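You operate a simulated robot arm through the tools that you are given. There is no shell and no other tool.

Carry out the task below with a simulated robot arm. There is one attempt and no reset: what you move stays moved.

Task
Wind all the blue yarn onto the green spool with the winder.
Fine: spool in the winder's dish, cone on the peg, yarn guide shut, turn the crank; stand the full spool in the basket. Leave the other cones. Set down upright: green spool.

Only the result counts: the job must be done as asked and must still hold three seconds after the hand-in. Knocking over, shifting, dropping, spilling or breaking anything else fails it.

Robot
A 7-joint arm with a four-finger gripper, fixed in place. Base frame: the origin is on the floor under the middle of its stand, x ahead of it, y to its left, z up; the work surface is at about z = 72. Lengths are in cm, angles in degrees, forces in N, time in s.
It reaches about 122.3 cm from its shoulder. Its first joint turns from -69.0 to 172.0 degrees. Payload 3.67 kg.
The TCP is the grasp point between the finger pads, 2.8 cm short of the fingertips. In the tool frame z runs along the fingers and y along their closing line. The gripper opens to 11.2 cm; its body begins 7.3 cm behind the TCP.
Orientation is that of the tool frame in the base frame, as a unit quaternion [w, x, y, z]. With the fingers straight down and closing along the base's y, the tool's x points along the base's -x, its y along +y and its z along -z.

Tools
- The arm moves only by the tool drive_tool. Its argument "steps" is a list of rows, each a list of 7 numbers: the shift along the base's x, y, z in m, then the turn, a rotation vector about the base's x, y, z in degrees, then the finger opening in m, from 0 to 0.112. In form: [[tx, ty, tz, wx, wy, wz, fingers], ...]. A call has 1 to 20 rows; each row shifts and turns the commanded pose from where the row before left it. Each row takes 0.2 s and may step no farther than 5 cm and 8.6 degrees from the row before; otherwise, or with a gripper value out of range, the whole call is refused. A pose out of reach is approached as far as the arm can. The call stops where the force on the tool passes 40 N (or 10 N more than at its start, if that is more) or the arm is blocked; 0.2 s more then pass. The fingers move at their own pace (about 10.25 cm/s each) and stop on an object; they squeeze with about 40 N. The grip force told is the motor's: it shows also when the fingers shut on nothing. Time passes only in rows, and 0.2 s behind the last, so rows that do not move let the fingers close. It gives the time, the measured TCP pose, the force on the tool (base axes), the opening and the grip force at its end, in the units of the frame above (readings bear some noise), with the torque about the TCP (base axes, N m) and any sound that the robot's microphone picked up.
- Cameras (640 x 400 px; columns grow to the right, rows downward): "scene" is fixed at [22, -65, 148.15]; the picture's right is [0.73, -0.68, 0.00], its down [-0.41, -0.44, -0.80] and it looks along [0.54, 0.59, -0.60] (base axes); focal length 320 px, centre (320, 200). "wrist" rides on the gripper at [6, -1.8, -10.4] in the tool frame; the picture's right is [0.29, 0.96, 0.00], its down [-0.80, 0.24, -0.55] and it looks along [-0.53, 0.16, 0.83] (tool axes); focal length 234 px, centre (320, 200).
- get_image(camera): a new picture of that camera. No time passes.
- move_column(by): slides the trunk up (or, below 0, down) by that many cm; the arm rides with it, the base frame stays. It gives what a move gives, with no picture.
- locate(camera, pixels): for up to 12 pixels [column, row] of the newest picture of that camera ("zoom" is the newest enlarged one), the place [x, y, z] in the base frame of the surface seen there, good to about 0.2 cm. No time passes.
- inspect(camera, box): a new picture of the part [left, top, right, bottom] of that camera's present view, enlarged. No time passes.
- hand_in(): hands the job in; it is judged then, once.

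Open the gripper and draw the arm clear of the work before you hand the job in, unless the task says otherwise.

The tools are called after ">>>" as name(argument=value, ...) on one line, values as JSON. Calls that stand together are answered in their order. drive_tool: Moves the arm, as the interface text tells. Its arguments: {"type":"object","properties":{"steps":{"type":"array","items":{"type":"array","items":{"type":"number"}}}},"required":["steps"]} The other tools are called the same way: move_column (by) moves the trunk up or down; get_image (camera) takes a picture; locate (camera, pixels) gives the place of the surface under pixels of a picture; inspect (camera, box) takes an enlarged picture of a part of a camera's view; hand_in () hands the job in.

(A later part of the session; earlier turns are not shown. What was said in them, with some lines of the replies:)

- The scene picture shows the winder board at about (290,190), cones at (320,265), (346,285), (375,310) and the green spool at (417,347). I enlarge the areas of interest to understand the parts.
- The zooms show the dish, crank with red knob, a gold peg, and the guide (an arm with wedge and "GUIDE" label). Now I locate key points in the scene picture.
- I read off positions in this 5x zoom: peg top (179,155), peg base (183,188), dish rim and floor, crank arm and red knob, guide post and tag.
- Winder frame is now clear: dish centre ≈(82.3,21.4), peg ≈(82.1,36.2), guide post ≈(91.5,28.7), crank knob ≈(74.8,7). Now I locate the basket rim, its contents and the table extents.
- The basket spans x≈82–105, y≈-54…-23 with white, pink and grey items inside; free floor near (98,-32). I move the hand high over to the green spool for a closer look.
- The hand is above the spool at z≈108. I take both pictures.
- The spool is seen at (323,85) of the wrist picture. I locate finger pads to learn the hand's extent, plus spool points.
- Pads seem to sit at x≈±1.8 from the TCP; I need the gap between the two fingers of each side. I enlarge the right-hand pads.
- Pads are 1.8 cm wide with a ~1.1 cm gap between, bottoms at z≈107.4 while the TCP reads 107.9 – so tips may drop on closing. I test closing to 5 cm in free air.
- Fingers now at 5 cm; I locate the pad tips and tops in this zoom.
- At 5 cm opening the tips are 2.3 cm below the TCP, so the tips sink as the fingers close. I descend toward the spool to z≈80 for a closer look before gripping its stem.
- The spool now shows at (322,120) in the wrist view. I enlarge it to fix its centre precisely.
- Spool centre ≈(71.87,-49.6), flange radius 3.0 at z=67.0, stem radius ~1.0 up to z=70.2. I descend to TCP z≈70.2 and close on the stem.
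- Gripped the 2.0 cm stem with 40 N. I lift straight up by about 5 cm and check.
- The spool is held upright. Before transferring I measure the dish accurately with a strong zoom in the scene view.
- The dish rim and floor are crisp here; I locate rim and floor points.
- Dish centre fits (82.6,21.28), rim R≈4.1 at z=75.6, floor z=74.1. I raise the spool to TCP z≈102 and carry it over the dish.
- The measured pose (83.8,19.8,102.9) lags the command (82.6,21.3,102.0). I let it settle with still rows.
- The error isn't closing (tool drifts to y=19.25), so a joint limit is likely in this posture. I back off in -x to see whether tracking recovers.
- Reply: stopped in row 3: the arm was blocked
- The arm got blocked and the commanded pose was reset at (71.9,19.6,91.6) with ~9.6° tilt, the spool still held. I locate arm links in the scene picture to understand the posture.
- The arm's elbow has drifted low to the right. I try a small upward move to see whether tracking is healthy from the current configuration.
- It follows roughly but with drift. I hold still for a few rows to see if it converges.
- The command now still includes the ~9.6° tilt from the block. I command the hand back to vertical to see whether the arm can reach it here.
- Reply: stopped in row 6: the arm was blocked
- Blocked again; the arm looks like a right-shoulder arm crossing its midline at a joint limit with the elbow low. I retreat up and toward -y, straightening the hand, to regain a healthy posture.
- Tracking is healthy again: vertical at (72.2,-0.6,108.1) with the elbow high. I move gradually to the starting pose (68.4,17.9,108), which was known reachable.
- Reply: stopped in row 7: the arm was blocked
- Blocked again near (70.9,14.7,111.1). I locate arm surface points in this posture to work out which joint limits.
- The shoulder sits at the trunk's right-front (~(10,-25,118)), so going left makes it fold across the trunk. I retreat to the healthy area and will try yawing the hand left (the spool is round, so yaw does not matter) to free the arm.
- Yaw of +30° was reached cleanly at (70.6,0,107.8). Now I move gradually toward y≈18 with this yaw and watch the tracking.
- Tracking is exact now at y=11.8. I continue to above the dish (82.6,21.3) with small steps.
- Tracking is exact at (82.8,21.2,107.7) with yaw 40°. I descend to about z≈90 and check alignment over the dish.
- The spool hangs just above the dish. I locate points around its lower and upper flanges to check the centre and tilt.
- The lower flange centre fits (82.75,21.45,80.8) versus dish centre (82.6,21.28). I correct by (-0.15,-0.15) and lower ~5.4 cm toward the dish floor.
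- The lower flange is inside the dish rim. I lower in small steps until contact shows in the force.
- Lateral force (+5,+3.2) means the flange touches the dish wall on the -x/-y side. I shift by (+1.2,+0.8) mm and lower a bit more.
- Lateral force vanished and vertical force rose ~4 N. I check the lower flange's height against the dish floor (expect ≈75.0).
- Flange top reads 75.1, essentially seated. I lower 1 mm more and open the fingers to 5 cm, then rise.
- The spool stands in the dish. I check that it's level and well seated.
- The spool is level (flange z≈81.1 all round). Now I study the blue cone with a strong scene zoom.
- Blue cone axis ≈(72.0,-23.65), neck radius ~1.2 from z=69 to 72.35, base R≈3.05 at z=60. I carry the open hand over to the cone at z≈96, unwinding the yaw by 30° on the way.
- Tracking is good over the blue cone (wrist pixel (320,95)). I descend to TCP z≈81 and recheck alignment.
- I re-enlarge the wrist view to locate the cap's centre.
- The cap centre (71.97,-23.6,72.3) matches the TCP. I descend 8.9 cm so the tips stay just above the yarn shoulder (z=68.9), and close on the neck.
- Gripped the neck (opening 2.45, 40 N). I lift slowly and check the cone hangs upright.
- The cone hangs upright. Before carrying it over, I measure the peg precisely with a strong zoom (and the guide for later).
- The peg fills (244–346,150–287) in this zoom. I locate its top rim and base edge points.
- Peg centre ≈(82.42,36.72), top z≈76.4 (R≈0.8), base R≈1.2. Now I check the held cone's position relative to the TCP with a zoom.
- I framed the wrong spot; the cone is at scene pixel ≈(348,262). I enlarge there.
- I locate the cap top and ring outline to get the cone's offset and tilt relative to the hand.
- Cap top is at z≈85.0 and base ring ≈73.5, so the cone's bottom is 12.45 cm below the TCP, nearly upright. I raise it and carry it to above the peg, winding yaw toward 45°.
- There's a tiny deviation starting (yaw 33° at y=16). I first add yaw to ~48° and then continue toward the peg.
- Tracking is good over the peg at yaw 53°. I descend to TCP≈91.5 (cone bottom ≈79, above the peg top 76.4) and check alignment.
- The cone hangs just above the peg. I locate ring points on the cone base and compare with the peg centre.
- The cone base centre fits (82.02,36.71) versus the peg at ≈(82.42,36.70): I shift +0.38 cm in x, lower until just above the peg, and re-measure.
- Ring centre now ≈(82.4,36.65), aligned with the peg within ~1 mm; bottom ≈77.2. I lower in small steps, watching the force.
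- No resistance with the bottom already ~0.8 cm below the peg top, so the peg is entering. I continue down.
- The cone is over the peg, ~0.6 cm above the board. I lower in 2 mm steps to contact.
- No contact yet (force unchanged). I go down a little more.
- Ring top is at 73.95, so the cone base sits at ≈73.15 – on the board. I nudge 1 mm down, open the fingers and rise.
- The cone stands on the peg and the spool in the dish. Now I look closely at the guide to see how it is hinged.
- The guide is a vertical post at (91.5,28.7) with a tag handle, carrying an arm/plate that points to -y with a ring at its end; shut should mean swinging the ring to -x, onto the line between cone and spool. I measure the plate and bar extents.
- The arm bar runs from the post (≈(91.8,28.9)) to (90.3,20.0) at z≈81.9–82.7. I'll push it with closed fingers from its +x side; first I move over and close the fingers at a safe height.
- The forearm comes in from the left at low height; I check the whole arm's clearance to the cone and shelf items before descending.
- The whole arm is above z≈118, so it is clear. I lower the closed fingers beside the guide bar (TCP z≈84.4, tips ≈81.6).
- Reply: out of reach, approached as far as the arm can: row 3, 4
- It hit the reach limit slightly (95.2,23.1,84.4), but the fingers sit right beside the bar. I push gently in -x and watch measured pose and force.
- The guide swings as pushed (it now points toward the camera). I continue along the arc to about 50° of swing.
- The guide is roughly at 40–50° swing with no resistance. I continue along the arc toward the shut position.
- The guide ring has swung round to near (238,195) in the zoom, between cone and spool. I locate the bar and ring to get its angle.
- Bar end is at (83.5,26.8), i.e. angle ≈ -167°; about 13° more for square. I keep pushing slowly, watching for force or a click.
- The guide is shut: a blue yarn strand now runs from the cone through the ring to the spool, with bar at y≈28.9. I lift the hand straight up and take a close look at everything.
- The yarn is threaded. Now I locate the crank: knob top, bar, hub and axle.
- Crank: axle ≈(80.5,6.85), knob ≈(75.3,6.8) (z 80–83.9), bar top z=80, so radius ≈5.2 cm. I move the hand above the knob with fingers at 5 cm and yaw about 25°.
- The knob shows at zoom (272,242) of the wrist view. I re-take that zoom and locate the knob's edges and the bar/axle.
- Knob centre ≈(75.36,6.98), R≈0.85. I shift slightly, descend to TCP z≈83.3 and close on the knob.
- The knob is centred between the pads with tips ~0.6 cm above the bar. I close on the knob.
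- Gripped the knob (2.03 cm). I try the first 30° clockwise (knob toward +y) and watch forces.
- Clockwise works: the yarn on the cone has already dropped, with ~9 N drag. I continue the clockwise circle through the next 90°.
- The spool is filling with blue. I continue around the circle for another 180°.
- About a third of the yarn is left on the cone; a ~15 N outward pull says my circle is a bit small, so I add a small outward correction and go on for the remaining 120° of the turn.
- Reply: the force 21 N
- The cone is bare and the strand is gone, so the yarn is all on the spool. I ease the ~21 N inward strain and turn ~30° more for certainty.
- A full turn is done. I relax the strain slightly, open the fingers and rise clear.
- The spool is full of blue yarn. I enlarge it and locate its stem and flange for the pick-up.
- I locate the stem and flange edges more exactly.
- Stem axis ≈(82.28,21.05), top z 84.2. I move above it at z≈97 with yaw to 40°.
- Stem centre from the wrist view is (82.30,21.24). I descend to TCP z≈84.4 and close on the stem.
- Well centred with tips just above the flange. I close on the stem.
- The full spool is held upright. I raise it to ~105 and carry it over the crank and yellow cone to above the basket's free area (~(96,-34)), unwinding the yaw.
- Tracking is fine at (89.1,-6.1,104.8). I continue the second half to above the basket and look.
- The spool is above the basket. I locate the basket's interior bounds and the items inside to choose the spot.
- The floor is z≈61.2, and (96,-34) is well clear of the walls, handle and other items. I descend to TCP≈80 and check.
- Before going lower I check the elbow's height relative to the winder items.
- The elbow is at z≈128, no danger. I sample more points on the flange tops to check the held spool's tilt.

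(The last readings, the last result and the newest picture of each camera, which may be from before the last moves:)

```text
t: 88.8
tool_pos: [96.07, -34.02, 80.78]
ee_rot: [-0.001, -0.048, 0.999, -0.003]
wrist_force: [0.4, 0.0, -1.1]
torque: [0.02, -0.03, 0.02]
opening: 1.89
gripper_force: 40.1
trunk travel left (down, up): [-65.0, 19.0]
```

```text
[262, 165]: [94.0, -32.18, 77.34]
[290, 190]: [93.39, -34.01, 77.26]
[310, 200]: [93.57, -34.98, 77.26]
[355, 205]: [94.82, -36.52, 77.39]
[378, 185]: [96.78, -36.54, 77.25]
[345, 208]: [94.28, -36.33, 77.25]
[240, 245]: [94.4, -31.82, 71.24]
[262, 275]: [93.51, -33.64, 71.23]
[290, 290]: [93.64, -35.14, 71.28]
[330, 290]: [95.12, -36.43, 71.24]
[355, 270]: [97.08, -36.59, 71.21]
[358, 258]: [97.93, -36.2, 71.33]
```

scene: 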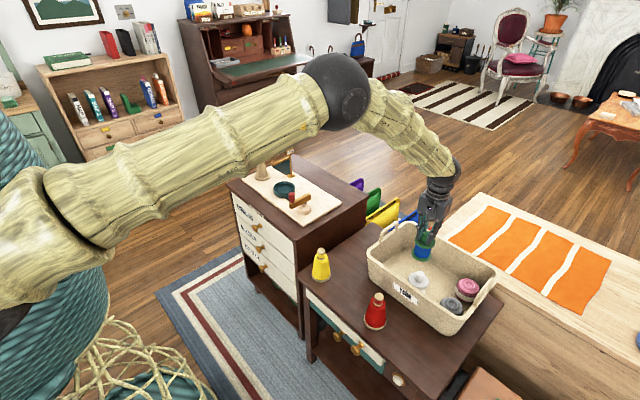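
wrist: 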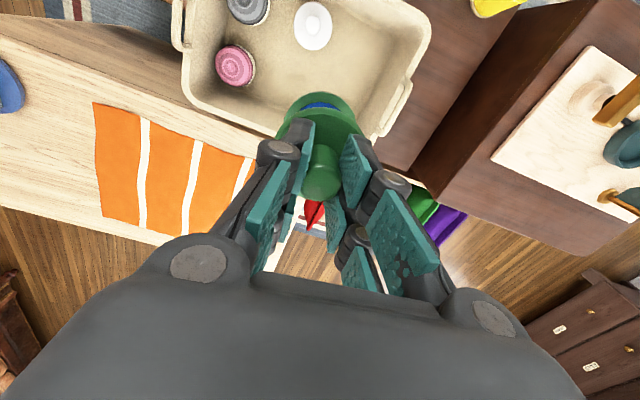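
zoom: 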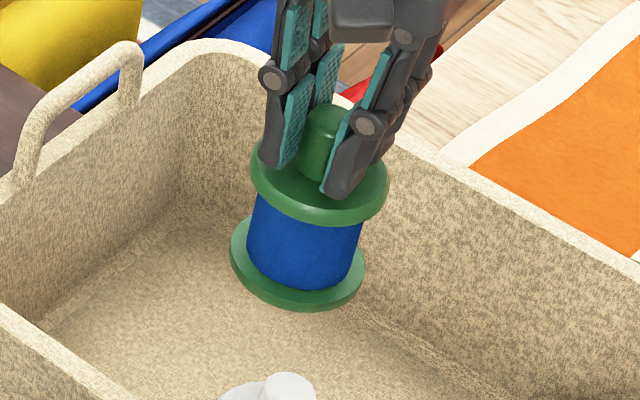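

The spool is vertical (flanges level at 77.3 and 71.25), bottom ≈70.3, floor 61.2. I descend 8.6 cm, then creep.

>>> drive_tool(steps=[[0, 0, -0.03, 0, 0, 0, 0.01], [0, 0, -0.025, 0, 0, 0, 0.01], [0, 0, -0.02, 0, 0, 0, 0.01], [0, 0, -0.011, 0, 0, 0, 0.01], [0, 0, 0, 0, 0, 0, 0.01]])

>>> drive_tool(steps=[[0, 0, -0.002, 0, 0, 0, 0.01], [0, 0, -0.001, 0, 0, 0, 0.01], [0, 0, 0, 0, 0, 0, 0.01]])

>>> inspect(camera="scene", box=[390, 225, 450, 285])

```text
t: 90.0
tool_pos: [95.98, -33.93, 72.23]
ee_rot: [0.0, -0.048, 0.999, -0.003]
wrist_force: [0.3, 0.5, -1.3]
torque: [0.0, -0.03, 0.0]
opening: 1.9
gripper_force: 39.8
trunk travel left (down, up): [-65.0, 19.0]
```

```text
t: 90.8
tool_pos: [95.81, -33.97, 71.87]
ee_rot: [0.001, -0.048, 0.999, -0.003]
wrist_force: [0.6, -0.1, -0.4]
torque: [-0.03, 0.03, -0.02]
opening: 1.89
gripper_force: 39.4
trunk travel left (down, up): [-65.0, 19.0]
```

```text
6.67 times, centred on (420, 255) of scene
```

zoom: 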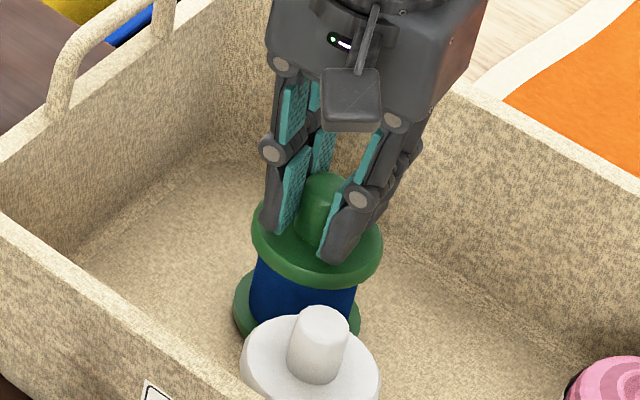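

Close to the floor. I locate the lower flange top (expect ≈62.15 when seated) and the basket floor beside it.

>>> locate(camera="zoom", pixels=[[243, 310], [250, 325], [238, 300], [355, 315], [352, 325], [220, 320], [375, 320], [260, 240], [310, 272], [370, 250], [225, 290], [390, 300]])

```text
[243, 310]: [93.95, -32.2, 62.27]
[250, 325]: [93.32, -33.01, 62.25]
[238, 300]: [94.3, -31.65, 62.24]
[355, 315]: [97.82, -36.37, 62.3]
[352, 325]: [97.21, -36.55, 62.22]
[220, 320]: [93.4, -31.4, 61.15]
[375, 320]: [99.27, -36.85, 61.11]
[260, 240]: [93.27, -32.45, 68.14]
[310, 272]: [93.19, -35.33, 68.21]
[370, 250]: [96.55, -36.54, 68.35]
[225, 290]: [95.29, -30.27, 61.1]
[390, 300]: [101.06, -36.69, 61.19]
```

Flange top is 62.25, so it's ~1–1.5 mm above the floor. I lower 1.5 mm more and check the force.

>>> drive_tool(steps=[[0, 0, -0.001, 0, 0, 0, 0.01], [0, 0, -0.0008, 0, 0, 0, 0.01], [0, 0, 0, 0, 0, 0, 0.01]])

```text
t: 91.6
tool_pos: [95.99, -34.03, 71.7]
ee_rot: [0.0, -0.048, 0.999, -0.003]
wrist_force: [1.0, 0.1, 0.5]
torque: [0.01, -0.01, -0.04]
opening: 1.9
gripper_force: 39.5
trunk travel left (down, up): [-65.0, 19.0]
```

The vertical force is just starting to rise. One more millimetre, then I read the force again.

>>> drive_tool(steps=[[0, 0, -0.001, 0, 0, 0, 0.01], [0, 0, 0, 0, 0, 0, 0.01]])

```text
t: 92.2
tool_pos: [96.06, -34.0, 71.71]
ee_rot: [0.001, -0.047, 0.999, -0.002]
wrist_force: [1.5, -2.1, 7.5]
torque: [-0.03, 0.03, 0.03]
opening: 1.89
gripper_force: 40.3
trunk travel left (down, up): [-65.0, 19.0]
```

The upward force of 7.5 N shows the spool stands on the basket floor. I open the fingers and rise straight up.

>>> drive_tool(steps=[[0, 0, 0.0005, 0, 0, 0, 0.015], [0, 0, 0, 0, 0, 0, 0.025], [0, 0, 0, 0, 0, 0, 0.035], [0, 0, 0, 0, 0, 0, 0.04], [0, 0, 0.01, 0, 0, 0, 0.04], [0, 0, 0.03, 0, 0, 0, 0.04], [0, 0, 0.04, 0, 0, 0, 0.04], [0, 0, 0.04, 0, 0, 0, 0.04], [0, 0, 0.04, 0, 0, 0, 0.04], [0, 0, 0, 0, 0, 0, 0.04]])

>>> inspect(camera="scene", box=[360, 205, 500, 335])

>>> get_image(camera="wrist")

```text
t: 94.4
tool_pos: [96.07, -33.99, 87.5]
ee_rot: [0.0, -0.048, 0.999, -0.002]
wrist_force: [0.7, -0.4, 0.0]
torque: [0.02, 0.01, 0.01]
opening: 3.99
gripper_force: 0.2
trunk travel left (down, up): [-65.0, 19.0]
```

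```text
3.08 times, centred on (430, 270) of scene
```

zoom: 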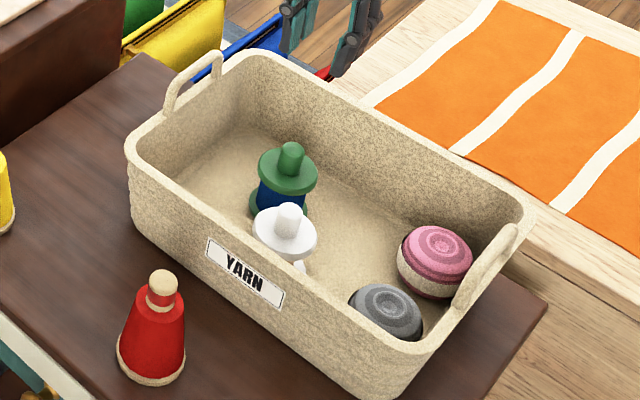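

```text
taken
```

wrist: 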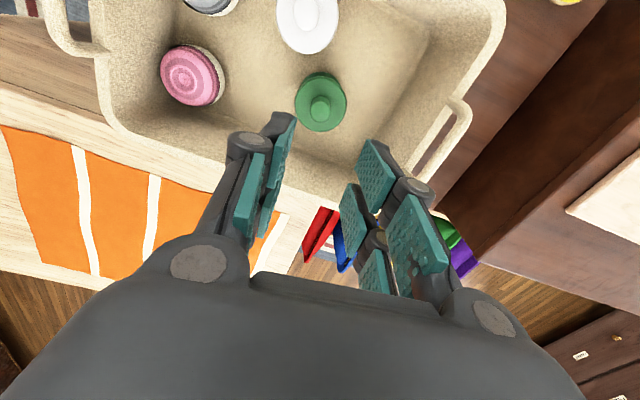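

The full spool stands upright in the basket. I raise the hand and draw it back clear of the work, with the gripper open.

>>> drive_tool(steps=[[0, 0, 0.04, 0, 0, 0, 0.06], [0, 0, 0.04, 0, 0, 0, 0.08], [0, 0, 0.04, 0, 0, 0, 0.1], [0, 0, 0.04, 0, 0, 0, 0.112], [-0.03, 0.02, 0.02, 0, 0, 0, 0.112], [-0.04, 0.02, 0.01, 0, 0, 0, 0.112], [-0.04, 0.02, 0, 0, 0, 0, 0.112], [-0.04, 0.02, 0, 0, 0, 0, 0.112], [-0.04, 0.02, 0, 0, 0, 0, 0.112], [-0.04, 0.02, 0, 0, 0, 0, 0.112], [0, 0, 0, 0, 0, 0, 0.112]])

>>> get_image(camera="scene")

>>> inspect(camera="scene", box=[380, 220, 460, 300])

>>> locate(camera="zoom", pixels=[[310, 110], [280, 160], [340, 160], [310, 185], [275, 195], [360, 150], [310, 100], [300, 120]])

```text
t: 96.8
tool_pos: [73.0, -21.98, 106.49]
ee_rot: [-0.001, -0.048, 0.999, -0.003]
wrist_force: [0.8, 0.2, -0.8]
torque: [0.0, 0.02, -0.03]
opening: 11.21
gripper_force: 0.0
trunk travel left (down, up): [-65.0, 19.0]
```

```text
taken
```

scene: 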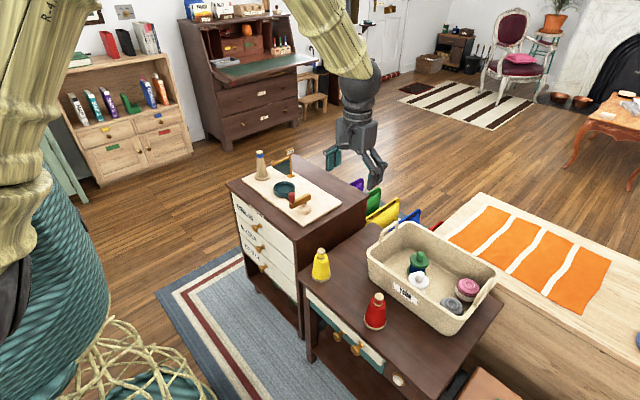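

```text
5.00 times, centred on (420, 260) of scene
```

zoom: 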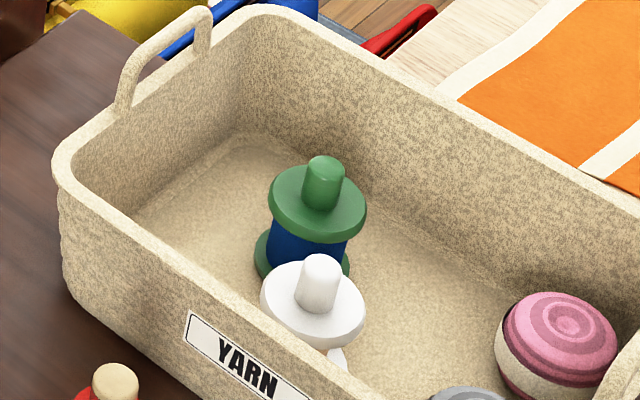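

```text
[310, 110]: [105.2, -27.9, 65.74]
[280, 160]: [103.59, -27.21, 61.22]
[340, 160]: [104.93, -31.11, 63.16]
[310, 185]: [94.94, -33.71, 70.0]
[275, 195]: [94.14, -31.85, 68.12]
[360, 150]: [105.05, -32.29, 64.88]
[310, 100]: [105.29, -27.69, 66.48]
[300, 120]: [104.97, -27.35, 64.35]
```

The spool stands upright in the basket, the winder and other cones are undisturbed, and the open hand is clear at (73,-22,106). I hand the job in.

>>> hand_in()

```text
The job is handed in.
```

The blue yarn is now all on the green spool, and the full spool stands upright in the basket. I've handed the job in.

- **Winding:** I set the spool in the dish, put the blue cone on the peg and shut the guide. One full clockwise turn of the crank left the cone bare, with no strand running to the spool.
- **Placement:** The spool stands on the basket floor around (96, -34), clear of the white spool and the grey and pink items already inside.
- **Everything else:** The last pictures show the red and yellow cones and the items in the basket where they started. The empty blue cone is still on the peg, and the guide is still shut.

While I was first carrying the spool to the winder, the arm stopped several times at a limit of its reach. Turning the hand to line up with the arm fixed this. I saw no sign that anything was touched or dropped.
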